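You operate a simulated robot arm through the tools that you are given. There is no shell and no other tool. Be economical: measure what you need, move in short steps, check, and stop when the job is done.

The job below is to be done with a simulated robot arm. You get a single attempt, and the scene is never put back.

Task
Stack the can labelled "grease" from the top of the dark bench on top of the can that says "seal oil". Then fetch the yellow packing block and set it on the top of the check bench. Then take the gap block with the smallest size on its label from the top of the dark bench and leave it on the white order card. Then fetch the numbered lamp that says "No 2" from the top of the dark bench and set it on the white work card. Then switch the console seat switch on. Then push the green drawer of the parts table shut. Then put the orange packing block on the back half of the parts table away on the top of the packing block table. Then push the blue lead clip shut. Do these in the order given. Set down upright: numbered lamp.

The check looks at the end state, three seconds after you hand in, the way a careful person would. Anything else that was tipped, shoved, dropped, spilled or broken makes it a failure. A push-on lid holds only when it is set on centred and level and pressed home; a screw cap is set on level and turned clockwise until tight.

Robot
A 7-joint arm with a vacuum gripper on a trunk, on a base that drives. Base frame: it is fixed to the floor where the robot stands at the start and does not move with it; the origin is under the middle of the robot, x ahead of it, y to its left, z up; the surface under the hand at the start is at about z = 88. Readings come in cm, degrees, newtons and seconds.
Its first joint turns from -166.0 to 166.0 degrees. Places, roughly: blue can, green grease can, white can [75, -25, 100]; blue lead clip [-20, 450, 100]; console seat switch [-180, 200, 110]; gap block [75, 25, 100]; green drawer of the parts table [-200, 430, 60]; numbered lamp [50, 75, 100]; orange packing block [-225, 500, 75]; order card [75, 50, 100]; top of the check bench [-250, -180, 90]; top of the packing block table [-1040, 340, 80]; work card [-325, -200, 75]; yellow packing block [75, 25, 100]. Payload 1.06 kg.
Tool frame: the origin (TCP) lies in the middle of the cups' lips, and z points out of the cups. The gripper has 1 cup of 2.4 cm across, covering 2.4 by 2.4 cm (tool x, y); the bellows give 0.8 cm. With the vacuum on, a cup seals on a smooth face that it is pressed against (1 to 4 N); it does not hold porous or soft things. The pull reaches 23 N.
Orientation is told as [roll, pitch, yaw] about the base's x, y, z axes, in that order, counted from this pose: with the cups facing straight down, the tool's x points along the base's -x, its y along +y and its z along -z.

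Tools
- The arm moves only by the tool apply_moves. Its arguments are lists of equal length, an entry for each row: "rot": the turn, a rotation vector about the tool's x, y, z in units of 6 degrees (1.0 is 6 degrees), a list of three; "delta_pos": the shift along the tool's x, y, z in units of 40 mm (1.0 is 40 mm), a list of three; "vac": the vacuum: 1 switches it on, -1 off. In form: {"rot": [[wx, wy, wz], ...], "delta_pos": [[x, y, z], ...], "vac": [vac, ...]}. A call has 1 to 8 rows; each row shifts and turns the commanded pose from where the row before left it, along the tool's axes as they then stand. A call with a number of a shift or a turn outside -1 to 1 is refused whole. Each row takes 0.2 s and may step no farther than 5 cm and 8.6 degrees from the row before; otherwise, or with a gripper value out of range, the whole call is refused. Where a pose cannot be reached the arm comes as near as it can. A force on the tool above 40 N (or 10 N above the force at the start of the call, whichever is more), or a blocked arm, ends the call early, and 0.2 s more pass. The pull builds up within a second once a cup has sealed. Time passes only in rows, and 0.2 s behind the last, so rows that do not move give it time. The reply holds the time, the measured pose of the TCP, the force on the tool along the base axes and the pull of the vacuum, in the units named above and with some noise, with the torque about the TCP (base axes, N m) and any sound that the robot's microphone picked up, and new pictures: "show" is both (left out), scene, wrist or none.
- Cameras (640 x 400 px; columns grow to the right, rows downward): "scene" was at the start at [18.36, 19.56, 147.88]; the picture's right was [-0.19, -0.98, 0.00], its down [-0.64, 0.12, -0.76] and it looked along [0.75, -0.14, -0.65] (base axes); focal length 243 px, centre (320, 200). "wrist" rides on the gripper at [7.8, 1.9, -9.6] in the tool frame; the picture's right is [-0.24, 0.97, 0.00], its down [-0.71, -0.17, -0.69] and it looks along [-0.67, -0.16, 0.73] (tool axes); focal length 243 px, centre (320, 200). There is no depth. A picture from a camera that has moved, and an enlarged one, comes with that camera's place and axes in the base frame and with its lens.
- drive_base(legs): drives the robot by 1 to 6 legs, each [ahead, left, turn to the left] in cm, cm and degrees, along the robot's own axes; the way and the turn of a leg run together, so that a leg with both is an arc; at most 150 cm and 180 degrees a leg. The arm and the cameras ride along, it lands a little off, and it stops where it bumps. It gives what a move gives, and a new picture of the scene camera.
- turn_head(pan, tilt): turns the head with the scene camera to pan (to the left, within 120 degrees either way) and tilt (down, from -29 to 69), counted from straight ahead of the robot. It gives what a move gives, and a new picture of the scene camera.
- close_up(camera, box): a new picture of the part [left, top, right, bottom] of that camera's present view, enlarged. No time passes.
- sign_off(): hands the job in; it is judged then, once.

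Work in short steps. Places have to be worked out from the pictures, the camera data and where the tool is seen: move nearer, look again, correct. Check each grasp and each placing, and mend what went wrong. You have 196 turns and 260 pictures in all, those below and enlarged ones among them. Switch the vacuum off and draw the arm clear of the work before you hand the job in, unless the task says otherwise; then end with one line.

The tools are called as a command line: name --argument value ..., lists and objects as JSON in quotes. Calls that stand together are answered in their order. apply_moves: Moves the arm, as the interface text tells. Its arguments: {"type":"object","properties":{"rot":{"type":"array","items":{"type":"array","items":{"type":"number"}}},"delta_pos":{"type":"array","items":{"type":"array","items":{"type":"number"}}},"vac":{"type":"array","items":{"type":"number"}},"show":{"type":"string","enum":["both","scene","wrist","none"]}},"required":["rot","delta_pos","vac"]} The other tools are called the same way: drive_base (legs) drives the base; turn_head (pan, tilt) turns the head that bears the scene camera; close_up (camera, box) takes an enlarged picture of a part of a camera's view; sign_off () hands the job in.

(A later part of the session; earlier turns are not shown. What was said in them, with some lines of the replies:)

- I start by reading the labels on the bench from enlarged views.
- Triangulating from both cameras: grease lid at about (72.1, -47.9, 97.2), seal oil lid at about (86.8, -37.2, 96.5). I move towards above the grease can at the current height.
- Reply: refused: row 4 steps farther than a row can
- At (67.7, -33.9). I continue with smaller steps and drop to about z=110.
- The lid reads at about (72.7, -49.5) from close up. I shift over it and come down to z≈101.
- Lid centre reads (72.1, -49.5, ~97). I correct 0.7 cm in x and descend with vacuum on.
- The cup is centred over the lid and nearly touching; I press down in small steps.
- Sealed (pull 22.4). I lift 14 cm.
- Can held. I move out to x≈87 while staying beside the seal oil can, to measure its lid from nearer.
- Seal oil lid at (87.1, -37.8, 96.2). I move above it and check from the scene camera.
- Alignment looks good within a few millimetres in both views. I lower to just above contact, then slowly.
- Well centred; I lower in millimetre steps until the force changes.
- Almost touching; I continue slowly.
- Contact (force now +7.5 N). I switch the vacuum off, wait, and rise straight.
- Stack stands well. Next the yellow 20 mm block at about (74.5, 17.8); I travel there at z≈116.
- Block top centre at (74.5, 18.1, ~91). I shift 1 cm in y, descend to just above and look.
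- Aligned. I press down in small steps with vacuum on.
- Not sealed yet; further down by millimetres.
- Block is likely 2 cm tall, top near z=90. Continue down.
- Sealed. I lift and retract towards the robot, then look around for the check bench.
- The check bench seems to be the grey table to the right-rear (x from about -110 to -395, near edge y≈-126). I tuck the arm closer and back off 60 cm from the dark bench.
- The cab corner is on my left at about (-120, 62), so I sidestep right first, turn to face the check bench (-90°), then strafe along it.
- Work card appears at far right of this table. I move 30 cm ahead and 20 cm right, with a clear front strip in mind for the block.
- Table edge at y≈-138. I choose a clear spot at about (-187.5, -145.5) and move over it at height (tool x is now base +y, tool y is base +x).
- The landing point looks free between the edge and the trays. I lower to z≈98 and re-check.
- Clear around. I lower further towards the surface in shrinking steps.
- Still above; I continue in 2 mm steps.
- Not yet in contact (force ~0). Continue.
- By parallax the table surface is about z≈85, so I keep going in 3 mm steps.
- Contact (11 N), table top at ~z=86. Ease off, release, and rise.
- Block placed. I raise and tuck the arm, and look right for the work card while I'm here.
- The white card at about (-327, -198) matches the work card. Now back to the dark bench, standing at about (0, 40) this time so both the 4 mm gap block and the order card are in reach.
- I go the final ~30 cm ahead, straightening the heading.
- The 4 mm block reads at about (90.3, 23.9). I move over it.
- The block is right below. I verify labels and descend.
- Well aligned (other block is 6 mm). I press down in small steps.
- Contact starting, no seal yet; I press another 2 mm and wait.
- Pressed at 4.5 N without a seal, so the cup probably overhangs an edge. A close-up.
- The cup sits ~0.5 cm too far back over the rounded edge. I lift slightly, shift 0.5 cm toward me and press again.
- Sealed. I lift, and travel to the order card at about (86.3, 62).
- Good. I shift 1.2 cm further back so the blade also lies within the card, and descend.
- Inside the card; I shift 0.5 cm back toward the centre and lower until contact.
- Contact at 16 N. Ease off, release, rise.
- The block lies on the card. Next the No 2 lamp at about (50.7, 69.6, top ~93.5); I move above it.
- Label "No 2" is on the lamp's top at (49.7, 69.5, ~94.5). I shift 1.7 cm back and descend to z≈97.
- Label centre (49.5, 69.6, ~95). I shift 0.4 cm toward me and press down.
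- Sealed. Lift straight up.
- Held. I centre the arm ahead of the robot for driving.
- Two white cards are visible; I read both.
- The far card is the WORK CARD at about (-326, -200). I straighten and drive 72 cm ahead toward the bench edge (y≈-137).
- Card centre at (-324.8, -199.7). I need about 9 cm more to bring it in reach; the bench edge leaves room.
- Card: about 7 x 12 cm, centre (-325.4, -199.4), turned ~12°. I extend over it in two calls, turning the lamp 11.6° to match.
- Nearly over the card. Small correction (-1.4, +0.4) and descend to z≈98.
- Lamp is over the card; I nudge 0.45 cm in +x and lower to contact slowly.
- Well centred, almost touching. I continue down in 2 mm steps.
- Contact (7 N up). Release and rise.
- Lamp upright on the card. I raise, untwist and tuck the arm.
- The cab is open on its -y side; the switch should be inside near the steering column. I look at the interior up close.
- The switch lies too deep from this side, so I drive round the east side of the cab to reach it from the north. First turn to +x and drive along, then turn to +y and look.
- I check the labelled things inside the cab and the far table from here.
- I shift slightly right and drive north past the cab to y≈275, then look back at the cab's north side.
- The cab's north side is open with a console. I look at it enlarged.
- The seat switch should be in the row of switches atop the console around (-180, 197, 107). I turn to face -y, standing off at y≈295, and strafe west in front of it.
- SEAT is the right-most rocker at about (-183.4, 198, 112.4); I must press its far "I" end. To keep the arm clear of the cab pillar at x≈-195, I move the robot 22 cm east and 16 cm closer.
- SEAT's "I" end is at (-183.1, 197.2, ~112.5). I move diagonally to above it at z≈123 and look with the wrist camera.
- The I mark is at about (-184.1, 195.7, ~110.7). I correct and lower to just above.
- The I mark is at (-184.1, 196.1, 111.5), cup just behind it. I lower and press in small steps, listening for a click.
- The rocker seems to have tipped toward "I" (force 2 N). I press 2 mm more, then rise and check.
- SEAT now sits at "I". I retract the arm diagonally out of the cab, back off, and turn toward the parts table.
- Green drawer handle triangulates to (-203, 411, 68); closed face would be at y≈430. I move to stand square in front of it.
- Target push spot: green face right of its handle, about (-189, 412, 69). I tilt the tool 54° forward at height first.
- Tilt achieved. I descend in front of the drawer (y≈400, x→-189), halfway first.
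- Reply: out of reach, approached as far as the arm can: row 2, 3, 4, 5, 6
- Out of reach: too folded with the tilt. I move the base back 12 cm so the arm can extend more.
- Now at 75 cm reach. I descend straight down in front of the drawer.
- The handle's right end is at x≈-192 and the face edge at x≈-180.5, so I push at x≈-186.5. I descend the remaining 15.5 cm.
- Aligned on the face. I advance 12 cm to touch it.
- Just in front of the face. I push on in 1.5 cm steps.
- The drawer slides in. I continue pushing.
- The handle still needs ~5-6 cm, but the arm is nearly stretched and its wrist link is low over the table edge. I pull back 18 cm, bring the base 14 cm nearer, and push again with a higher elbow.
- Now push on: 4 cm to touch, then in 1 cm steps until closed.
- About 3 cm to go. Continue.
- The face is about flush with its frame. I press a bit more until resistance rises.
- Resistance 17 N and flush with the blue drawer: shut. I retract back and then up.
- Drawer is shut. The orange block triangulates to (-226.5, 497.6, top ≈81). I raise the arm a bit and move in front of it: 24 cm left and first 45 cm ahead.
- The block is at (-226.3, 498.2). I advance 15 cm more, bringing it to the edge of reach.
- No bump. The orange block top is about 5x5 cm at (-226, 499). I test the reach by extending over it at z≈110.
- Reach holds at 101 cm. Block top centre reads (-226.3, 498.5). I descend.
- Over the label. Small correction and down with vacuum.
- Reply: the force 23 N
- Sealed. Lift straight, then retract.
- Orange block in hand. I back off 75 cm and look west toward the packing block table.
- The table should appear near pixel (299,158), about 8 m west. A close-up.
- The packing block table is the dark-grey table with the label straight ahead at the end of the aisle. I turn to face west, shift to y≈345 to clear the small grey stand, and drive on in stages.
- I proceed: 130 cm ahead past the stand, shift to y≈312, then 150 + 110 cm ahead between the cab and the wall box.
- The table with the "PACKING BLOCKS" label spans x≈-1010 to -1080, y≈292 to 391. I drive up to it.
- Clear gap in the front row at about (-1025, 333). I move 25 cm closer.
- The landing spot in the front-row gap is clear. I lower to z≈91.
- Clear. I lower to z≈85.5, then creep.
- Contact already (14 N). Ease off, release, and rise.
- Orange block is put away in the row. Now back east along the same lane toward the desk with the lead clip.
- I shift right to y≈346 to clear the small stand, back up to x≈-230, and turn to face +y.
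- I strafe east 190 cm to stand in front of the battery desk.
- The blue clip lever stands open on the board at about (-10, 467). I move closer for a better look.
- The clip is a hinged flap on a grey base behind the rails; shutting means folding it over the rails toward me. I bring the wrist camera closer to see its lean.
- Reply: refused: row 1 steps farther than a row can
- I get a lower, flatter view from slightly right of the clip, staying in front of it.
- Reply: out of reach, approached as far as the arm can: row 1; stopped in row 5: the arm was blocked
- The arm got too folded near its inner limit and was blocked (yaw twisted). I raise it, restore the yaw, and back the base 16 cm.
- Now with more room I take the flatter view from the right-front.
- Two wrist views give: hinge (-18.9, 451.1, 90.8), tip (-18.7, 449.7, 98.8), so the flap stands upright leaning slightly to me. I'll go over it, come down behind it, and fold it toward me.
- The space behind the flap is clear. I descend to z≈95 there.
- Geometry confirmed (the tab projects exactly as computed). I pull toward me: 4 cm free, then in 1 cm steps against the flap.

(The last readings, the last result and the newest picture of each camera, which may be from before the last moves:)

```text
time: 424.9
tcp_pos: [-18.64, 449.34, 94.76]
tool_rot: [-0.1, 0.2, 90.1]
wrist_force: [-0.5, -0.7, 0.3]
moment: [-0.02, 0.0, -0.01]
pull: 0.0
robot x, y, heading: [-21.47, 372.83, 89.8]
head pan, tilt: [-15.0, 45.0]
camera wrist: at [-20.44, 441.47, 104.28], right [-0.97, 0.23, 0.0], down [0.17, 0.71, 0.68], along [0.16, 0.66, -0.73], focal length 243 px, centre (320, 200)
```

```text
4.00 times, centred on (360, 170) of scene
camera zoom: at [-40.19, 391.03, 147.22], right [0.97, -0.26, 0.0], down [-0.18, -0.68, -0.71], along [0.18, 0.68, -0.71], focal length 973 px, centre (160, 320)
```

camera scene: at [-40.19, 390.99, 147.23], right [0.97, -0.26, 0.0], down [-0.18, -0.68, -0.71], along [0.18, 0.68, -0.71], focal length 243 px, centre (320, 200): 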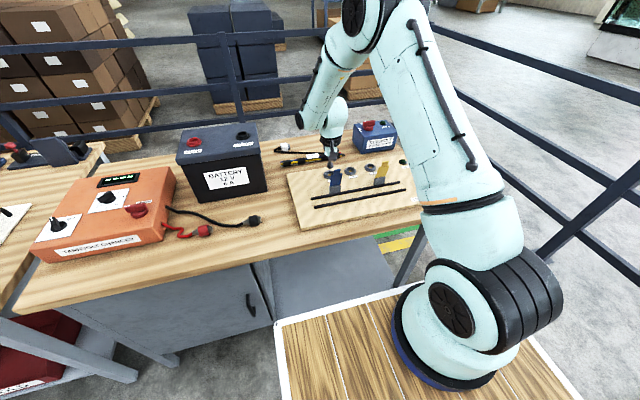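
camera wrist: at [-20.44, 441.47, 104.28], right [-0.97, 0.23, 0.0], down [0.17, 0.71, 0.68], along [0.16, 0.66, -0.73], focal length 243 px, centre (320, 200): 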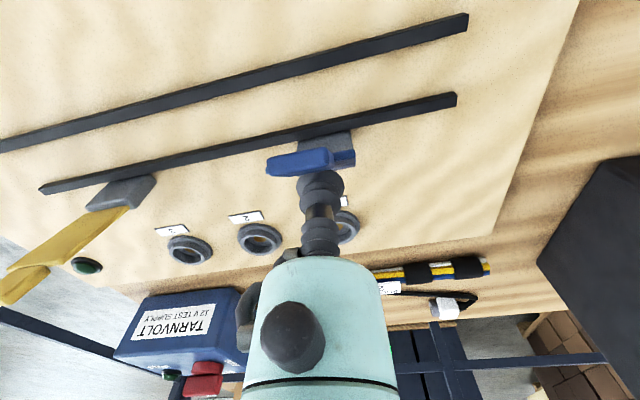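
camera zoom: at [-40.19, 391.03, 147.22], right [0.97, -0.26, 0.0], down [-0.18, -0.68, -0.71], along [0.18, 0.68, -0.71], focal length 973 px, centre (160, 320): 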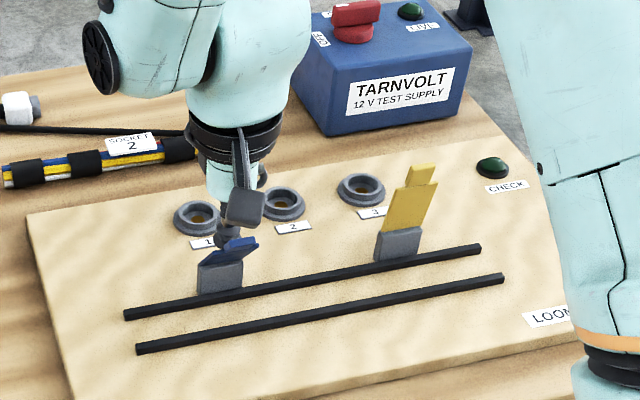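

The flap folds with the cup. I continue 3 cm toward me, then diagonally down.

apply_moves --rot '[[0, 0, 0], [0, 0, 0], [0, 0, 0], [0, 0, 0], [0, 0, 0]]' --delta_pos '[[0.25, 0, 0], [0.25, 0, 0], [0.15, 0, 0.15], [0.1, 0, 0.2], [0, 0, 0]]' --vac '[-1, -1, -1, -1, -1]' --show "wrist"

close_up --camera "scene" --box '[280, 120, 440, 220]'

```text
time: 426.1
tcp_pos: [-18.6, 446.34, 93.37]
tool_rot: [-0.1, 0.0, 90.2]
wrist_force: [2.0, 14.6, -5.1]
moment: [0.09, 0.0, 0.01]
pull: 0.1
robot x, y, heading: [-21.38, 373.15, 89.7]
head pan, tilt: [-15.0, 45.0]
camera wrist: at [-20.5, 438.45, 103.01], right [-0.97, 0.23, 0.0], down [0.17, 0.71, 0.69], along [0.16, 0.67, -0.73], focal length 243 px, centre (320, 200)
```

wrist: 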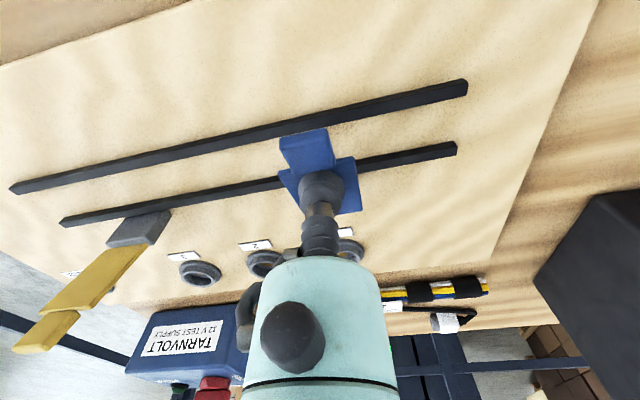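

```text
4.00 times, centred on (360, 170) of scene
camera zoom: at [-40.18, 391.11, 147.22], right [0.97, -0.26, 0.0], down [-0.18, -0.68, -0.71], along [0.18, 0.68, -0.71], focal length 973 px, centre (160, 320)
```

zoom: 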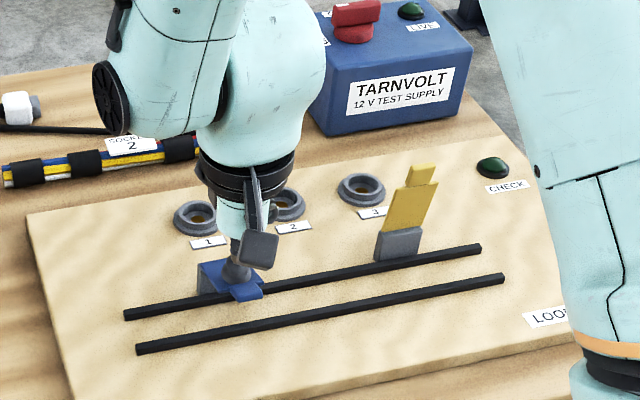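

The flap is nearly down with the cup on it; there is a sideways load, so I lift 1.5 cm, shift 1 cm toward me over the flap, and press straight down.

apply_moves --rot '[[0, 0, 0], [0, 0, 0], [0, 0, 0], [0, 0, 0], [0, 0, 0]]' --delta_pos '[[0, 0, -0.4], [0.2, 0, 0], [0, 0, 0.3], [0, 0, 0.2], [0, 0, 0]]' --vac '[-1, -1, -1, -1, -1]' --show "wrist"

close_up --camera "scene" --box '[280, 120, 440, 220]'

```text
time: 426.5
tcp_pos: [-18.68, 446.72, 94.53]
tool_rot: [0.0, -0.6, 90.2]
wrist_force: [3.0, 19.5, -12.9]
moment: [0.1, 0.04, 0.05]
pull: 0.0
robot x, y, heading: [-21.49, 372.84, 89.8]
head pan, tilt: [-15.0, 45.0]
stopped in row 1: the force on the tool passed its limit at 52 N (the readings are from after the stop); the commanded pose is now the measured one
camera wrist: at [-20.5, 438.8, 103.87], right [-0.97, 0.23, 0.0], down [0.17, 0.7, 0.69], along [0.16, 0.67, -0.72], focal length 243 px, centre (320, 200)
```

wrist: 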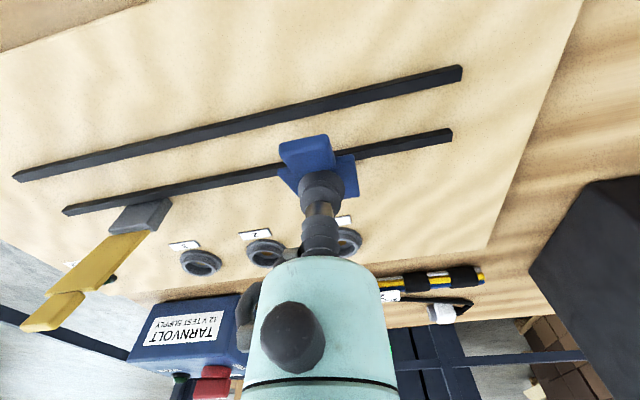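

```text
4.00 times, centred on (360, 170) of scene
camera zoom: at [-40.17, 391.17, 147.21], right [0.97, -0.26, 0.0], down [-0.18, -0.68, -0.71], along [0.18, 0.68, -0.71], focal length 973 px, centre (160, 320)
```

zoom: 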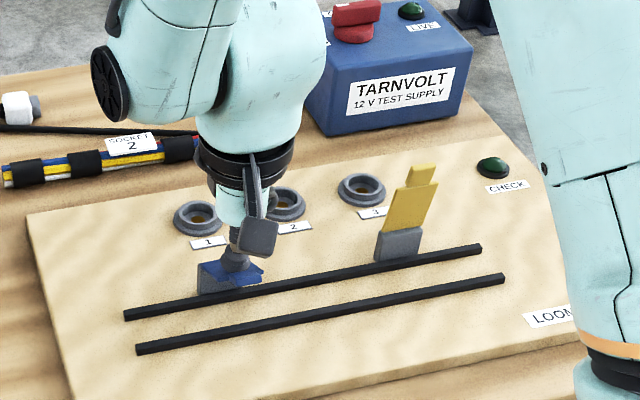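

The bellows caught the flap when lifting. I back off horizontally away from it (+y) to free the cup.

apply_moves --rot '[[0, 0, 0], [0, 0, 0], [0, 0, 0], [0, 0, 0]]' --delta_pos '[[-0.25, 0, 0.05], [-0.25, 0, 0], [-0.25, 0, 0], [-0.25, 0, 0]]' --vac '[-1, -1, -1, -1]' --show "wrist"

close_up --camera "scene" --box '[280, 120, 440, 220]'

```text
time: 427.5
tcp_pos: [-18.76, 450.39, 94.28]
tool_rot: [-0.1, -0.4, 90.3]
wrist_force: [-0.4, -0.2, -0.5]
moment: [0.01, -0.02, -0.01]
pull: 0.0
robot x, y, heading: [-21.33, 372.99, 89.8]
head pan, tilt: [-15.0, 45.0]
camera wrist: at [-20.55, 442.51, 103.81], right [-0.97, 0.23, 0.0], down [0.17, 0.7, 0.69], along [0.16, 0.67, -0.72], focal length 243 px, centre (320, 200)
```

wrist: 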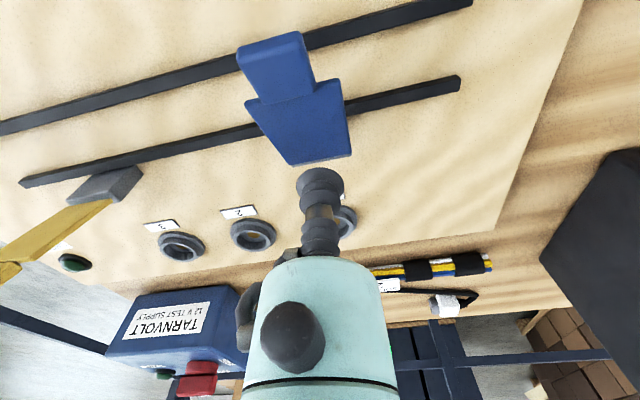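

```text
4.00 times, centred on (360, 170) of scene
camera zoom: at [-40.19, 391.03, 147.23], right [0.97, -0.26, 0.0], down [-0.18, -0.68, -0.71], along [0.18, 0.68, -0.71], focal length 973 px, centre (160, 320)
```

zoom: 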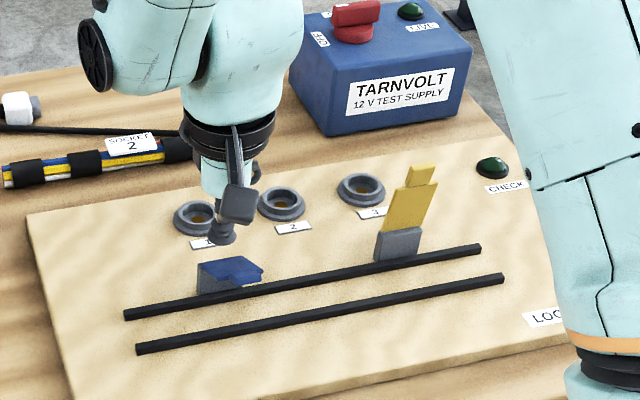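

Free, and the flap stays half folded. I lift 4 cm, move over its outer part (y≈445.5), and press down.

apply_moves --rot '[[0, 0, 0], [0, 0.07, 0], [0, 0, 0], [0, 0, 0], [0, 0, 0]]' --delta_pos '[[0, 0, -1], [0, 0, -0.3], [0.6, 0, 0], [0.65, 0, 0], [0, 0, 0.5]]' --vac '[-1, -1, -1, -1, -1]' --show "wrist"

close_up --camera "scene" --box '[280, 120, 440, 220]'

```text
time: 428.7
tcp_pos: [-18.66, 445.41, 97.58]
tool_rot: [-0.1, -0.1, 90.3]
wrist_force: [-0.7, -0.5, 0.1]
moment: [0.01, 0.01, -0.03]
pull: 0.2
robot x, y, heading: [-21.26, 373.11, 89.9]
head pan, tilt: [-15.0, 45.0]
camera wrist: at [-20.5, 437.66, 107.03], right [-0.97, 0.23, 0.0], down [0.17, 0.71, 0.69], along [0.16, 0.67, -0.73], focal length 243 px, centre (320, 200)
```

wrist: 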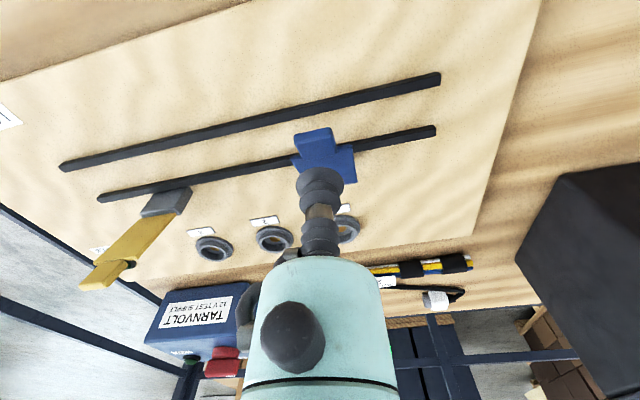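

```text
4.00 times, centred on (360, 170) of scene
camera zoom: at [-40.18, 391.04, 147.23], right [0.97, -0.26, 0.0], down [-0.18, -0.68, -0.71], along [0.18, 0.68, -0.71], focal length 973 px, centre (160, 320)
```

zoom: 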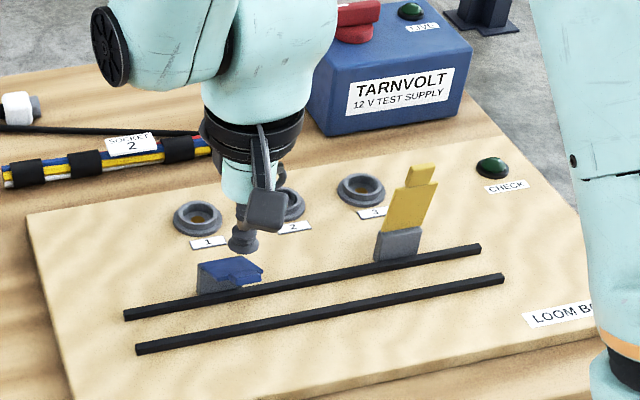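

The cup is over the flap. I press down step by step.

apply_moves --rot '[[0, 0, 0], [0, 0, 0], [0, 0, 0], [0, 0, 0], [0, 0, 0], [0, 0, 0]]' --delta_pos '[[0, 0, 0.3], [0, 0, 0.3], [0, 0, 0.2], [0, 0, 0.2], [0, 0, 0.15], [0, 0, 0]]' --vac '[-1, -1, -1, -1, -1, -1]' --show "wrist"

close_up --camera "scene" --box '[280, 120, 440, 220]'

```text
time: 430.1
tcp_pos: [-18.65, 445.46, 92.97]
tool_rot: [0.0, -0.1, 90.2]
wrist_force: [-0.5, -1.1, 0.0]
moment: [-0.03, -0.02, 0.02]
pull: 0.1
robot x, y, heading: [-21.5, 373.25, 90.0]
head pan, tilt: [-15.0, 45.0]
camera wrist: at [-20.5, 437.72, 102.41], right [-0.97, 0.23, 0.0], down [0.17, 0.71, 0.69], along [0.16, 0.67, -0.73], focal length 243 px, centre (320, 200)
```

wrist: 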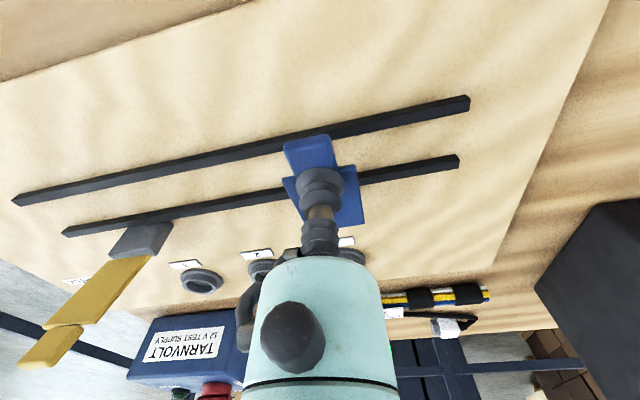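

```text
4.00 times, centred on (360, 170) of scene
camera zoom: at [-40.19, 391.04, 147.23], right [0.97, -0.26, 0.0], down [-0.18, -0.68, -0.71], along [0.18, 0.68, -0.71], focal length 973 px, centre (160, 320)
```

zoom: 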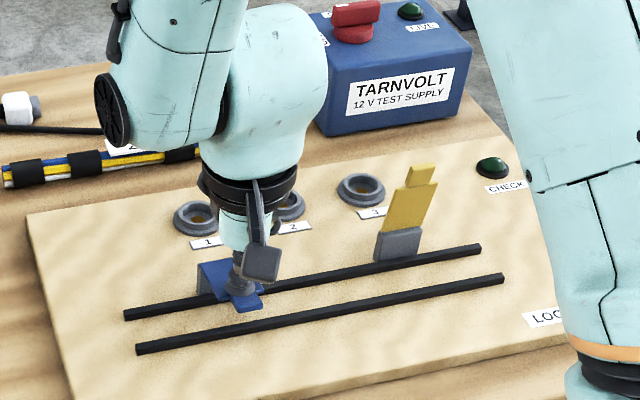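

The flap goes down with little force; continue pressing.

apply_moves --rot '[[0, 0, 0], [0, 0, 0], [0, 0, 0], [0, 0, 0], [0, 0, 0]]' --delta_pos '[[0, 0, 0.15], [0, 0, 0.15], [0, 0, 0.1], [0, 0, 0.1], [0, 0, 0]]' --vac '[-1, -1, -1, -1, -1]' --show "wrist"

close_up --camera "scene" --box '[280, 120, 440, 220]'

```text
time: 431.3
tcp_pos: [-18.68, 445.52, 90.98]
tool_rot: [-0.1, -0.1, 90.2]
wrist_force: [2.1, 2.9, 7.5]
moment: [-0.1, 0.04, 0.0]
pull: 0.0
robot x, y, heading: [-21.55, 373.09, 89.9]
head pan, tilt: [-15.0, 45.0]
camera wrist: at [-20.57, 437.67, 100.5], right [-0.97, 0.23, 0.0], down [0.17, 0.71, 0.69], along [0.16, 0.67, -0.73], focal length 243 px, centre (320, 200)
```

wrist: 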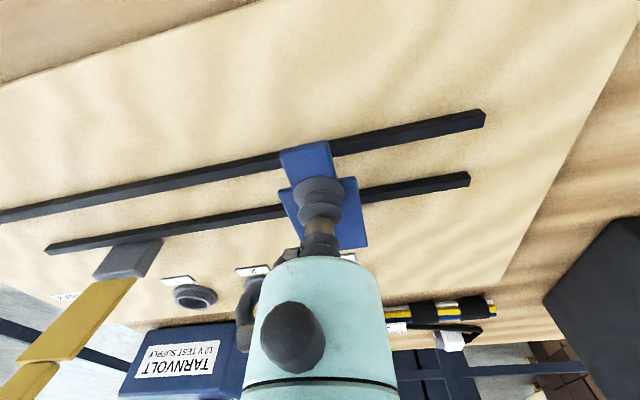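

```text
4.00 times, centred on (360, 170) of scene
camera zoom: at [-40.18, 391.03, 147.23], right [0.97, -0.26, 0.0], down [-0.18, -0.68, -0.71], along [0.18, 0.68, -0.71], focal length 973 px, centre (160, 320)
```

zoom: 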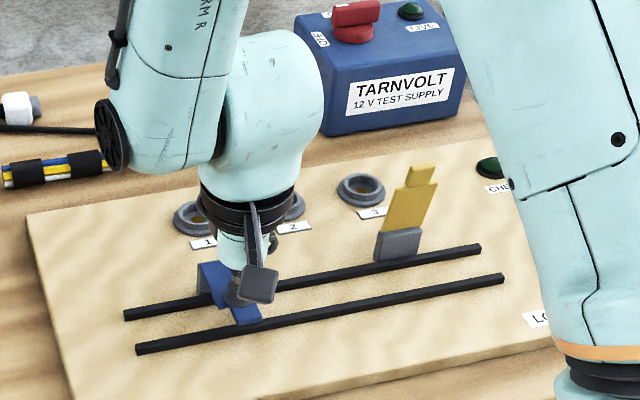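

Now flat on the rails with 7.5 N. I press a little more firmly, then lift and check it stays.

apply_moves --rot '[[0, 0, 0], [0, 0, 0], [0, 0, 0]]' --delta_pos '[[0, 0, 0.07], [0, 0, 0.06], [0, 0, 0]]' --vac '[-1, -1, -1]' --show "none"

apply_moves --rot '[[0, 0, 0], [0, 0, 0], [0, 0, 0], [0, 0, 0], [0, 0, 0]]' --delta_pos '[[0, 0, -0.2], [0, 0, -0.4], [0, 0, -1], [0, 0, -1], [0, 0, -1]]' --vac '[-1, -1, -1, -1, -1]' --show "wrist"

close_up --camera "scene" --box '[280, 120, 440, 220]'

```text
time: 431.9
tcp_pos: [-18.74, 445.56, 90.81]
tool_rot: [-0.1, -0.5, 90.2]
wrist_force: [-0.2, -4.2, 23.4]
moment: [0.09, -0.02, 0.0]
pull: 0.0
robot x, y, heading: [-21.53, 373.14, 90.1]
head pan, tilt: [-15.0, 45.0]
stopped in row 2: the force on the tool passed its limit at 44 N (the readings are from after the stop); the commanded pose is now the measured one
```

```text
time: 433.1
tcp_pos: [-18.62, 445.41, 104.97]
tool_rot: [-0.1, -0.2, 90.2]
wrist_force: [0.8, 0.4, 0.4]
moment: [0.01, 0.0, -0.02]
pull: 0.1
robot x, y, heading: [-21.56, 372.78, 89.9]
head pan, tilt: [-15.0, 45.0]
camera wrist: at [-20.49, 437.66, 114.46], right [-0.97, 0.23, 0.0], down [0.17, 0.71, 0.69], along [0.16, 0.67, -0.73], focal length 243 px, centre (320, 200)
```

wrist: 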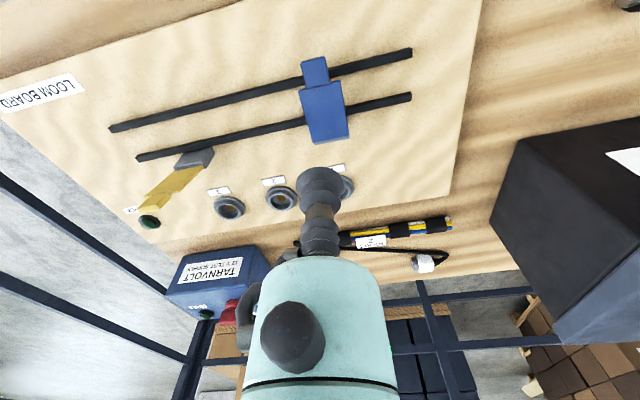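

```text
4.00 times, centred on (360, 170) of scene
camera zoom: at [-40.19, 391.09, 147.22], right [0.97, -0.26, 0.0], down [-0.18, -0.68, -0.71], along [0.18, 0.68, -0.71], focal length 973 px, centre (160, 320)
```

zoom: 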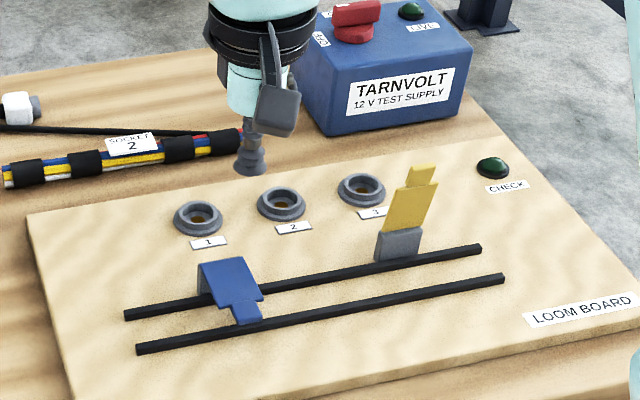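

The blue clip lies flat and stays shut; nothing else moved. I raise the arm and back the robot clear.

apply_moves --rot '[[0, 0, 0], [0, 0, 0], [0, 0, 0], [0, 0, 0], [0, 0, 0]]' --delta_pos '[[0, 0, -1], [0, 0, -1], [0, 0, -1], [0, 0, -1], [0, 0, -1]]' --vac '[-1, -1, -1, -1, -1]' --show "none"

drive_base --legs '[[-35, 0, 0]]'

```text
time: 434.3
tcp_pos: [-18.74, 445.62, 124.88]
tool_rot: [-0.2, -0.3, 90.2]
wrist_force: [-0.2, 0.2, -0.1]
moment: [-0.01, -0.03, 0.01]
pull: 0.0
robot x, y, heading: [-21.44, 372.91, 89.8]
head pan, tilt: [-15.0, 45.0]
```

```text
time: 436.5
tcp_pos: [-18.62, 410.72, 124.85]
tool_rot: [-0.1, -0.3, 89.9]
wrist_force: [-0.7, 0.6, -0.3]
moment: [-0.02, 0.01, 0.01]
pull: 0.0
robot x, y, heading: [-22.07, 338.15, 89.6]
head pan, tilt: [-15.0, 45.0]
camera scene: at [-40.26, 356.29, 147.23], right [0.96, -0.26, 0.0], down [-0.19, -0.68, -0.71], along [0.19, 0.68, -0.71], focal length 243 px, centre (320, 200)
```

scene: 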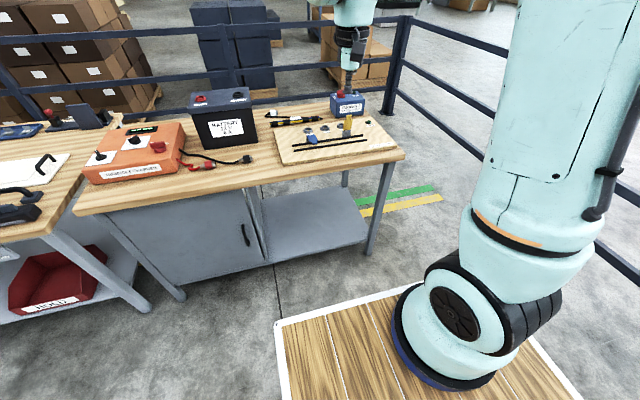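

All tasks are done, the vacuum is off and the arm is clear, so I hand in.

sign_off

```text
The job is handed in.
```

I did all eight steps in the order given and handed the job in; the final check's verdict has not come back.
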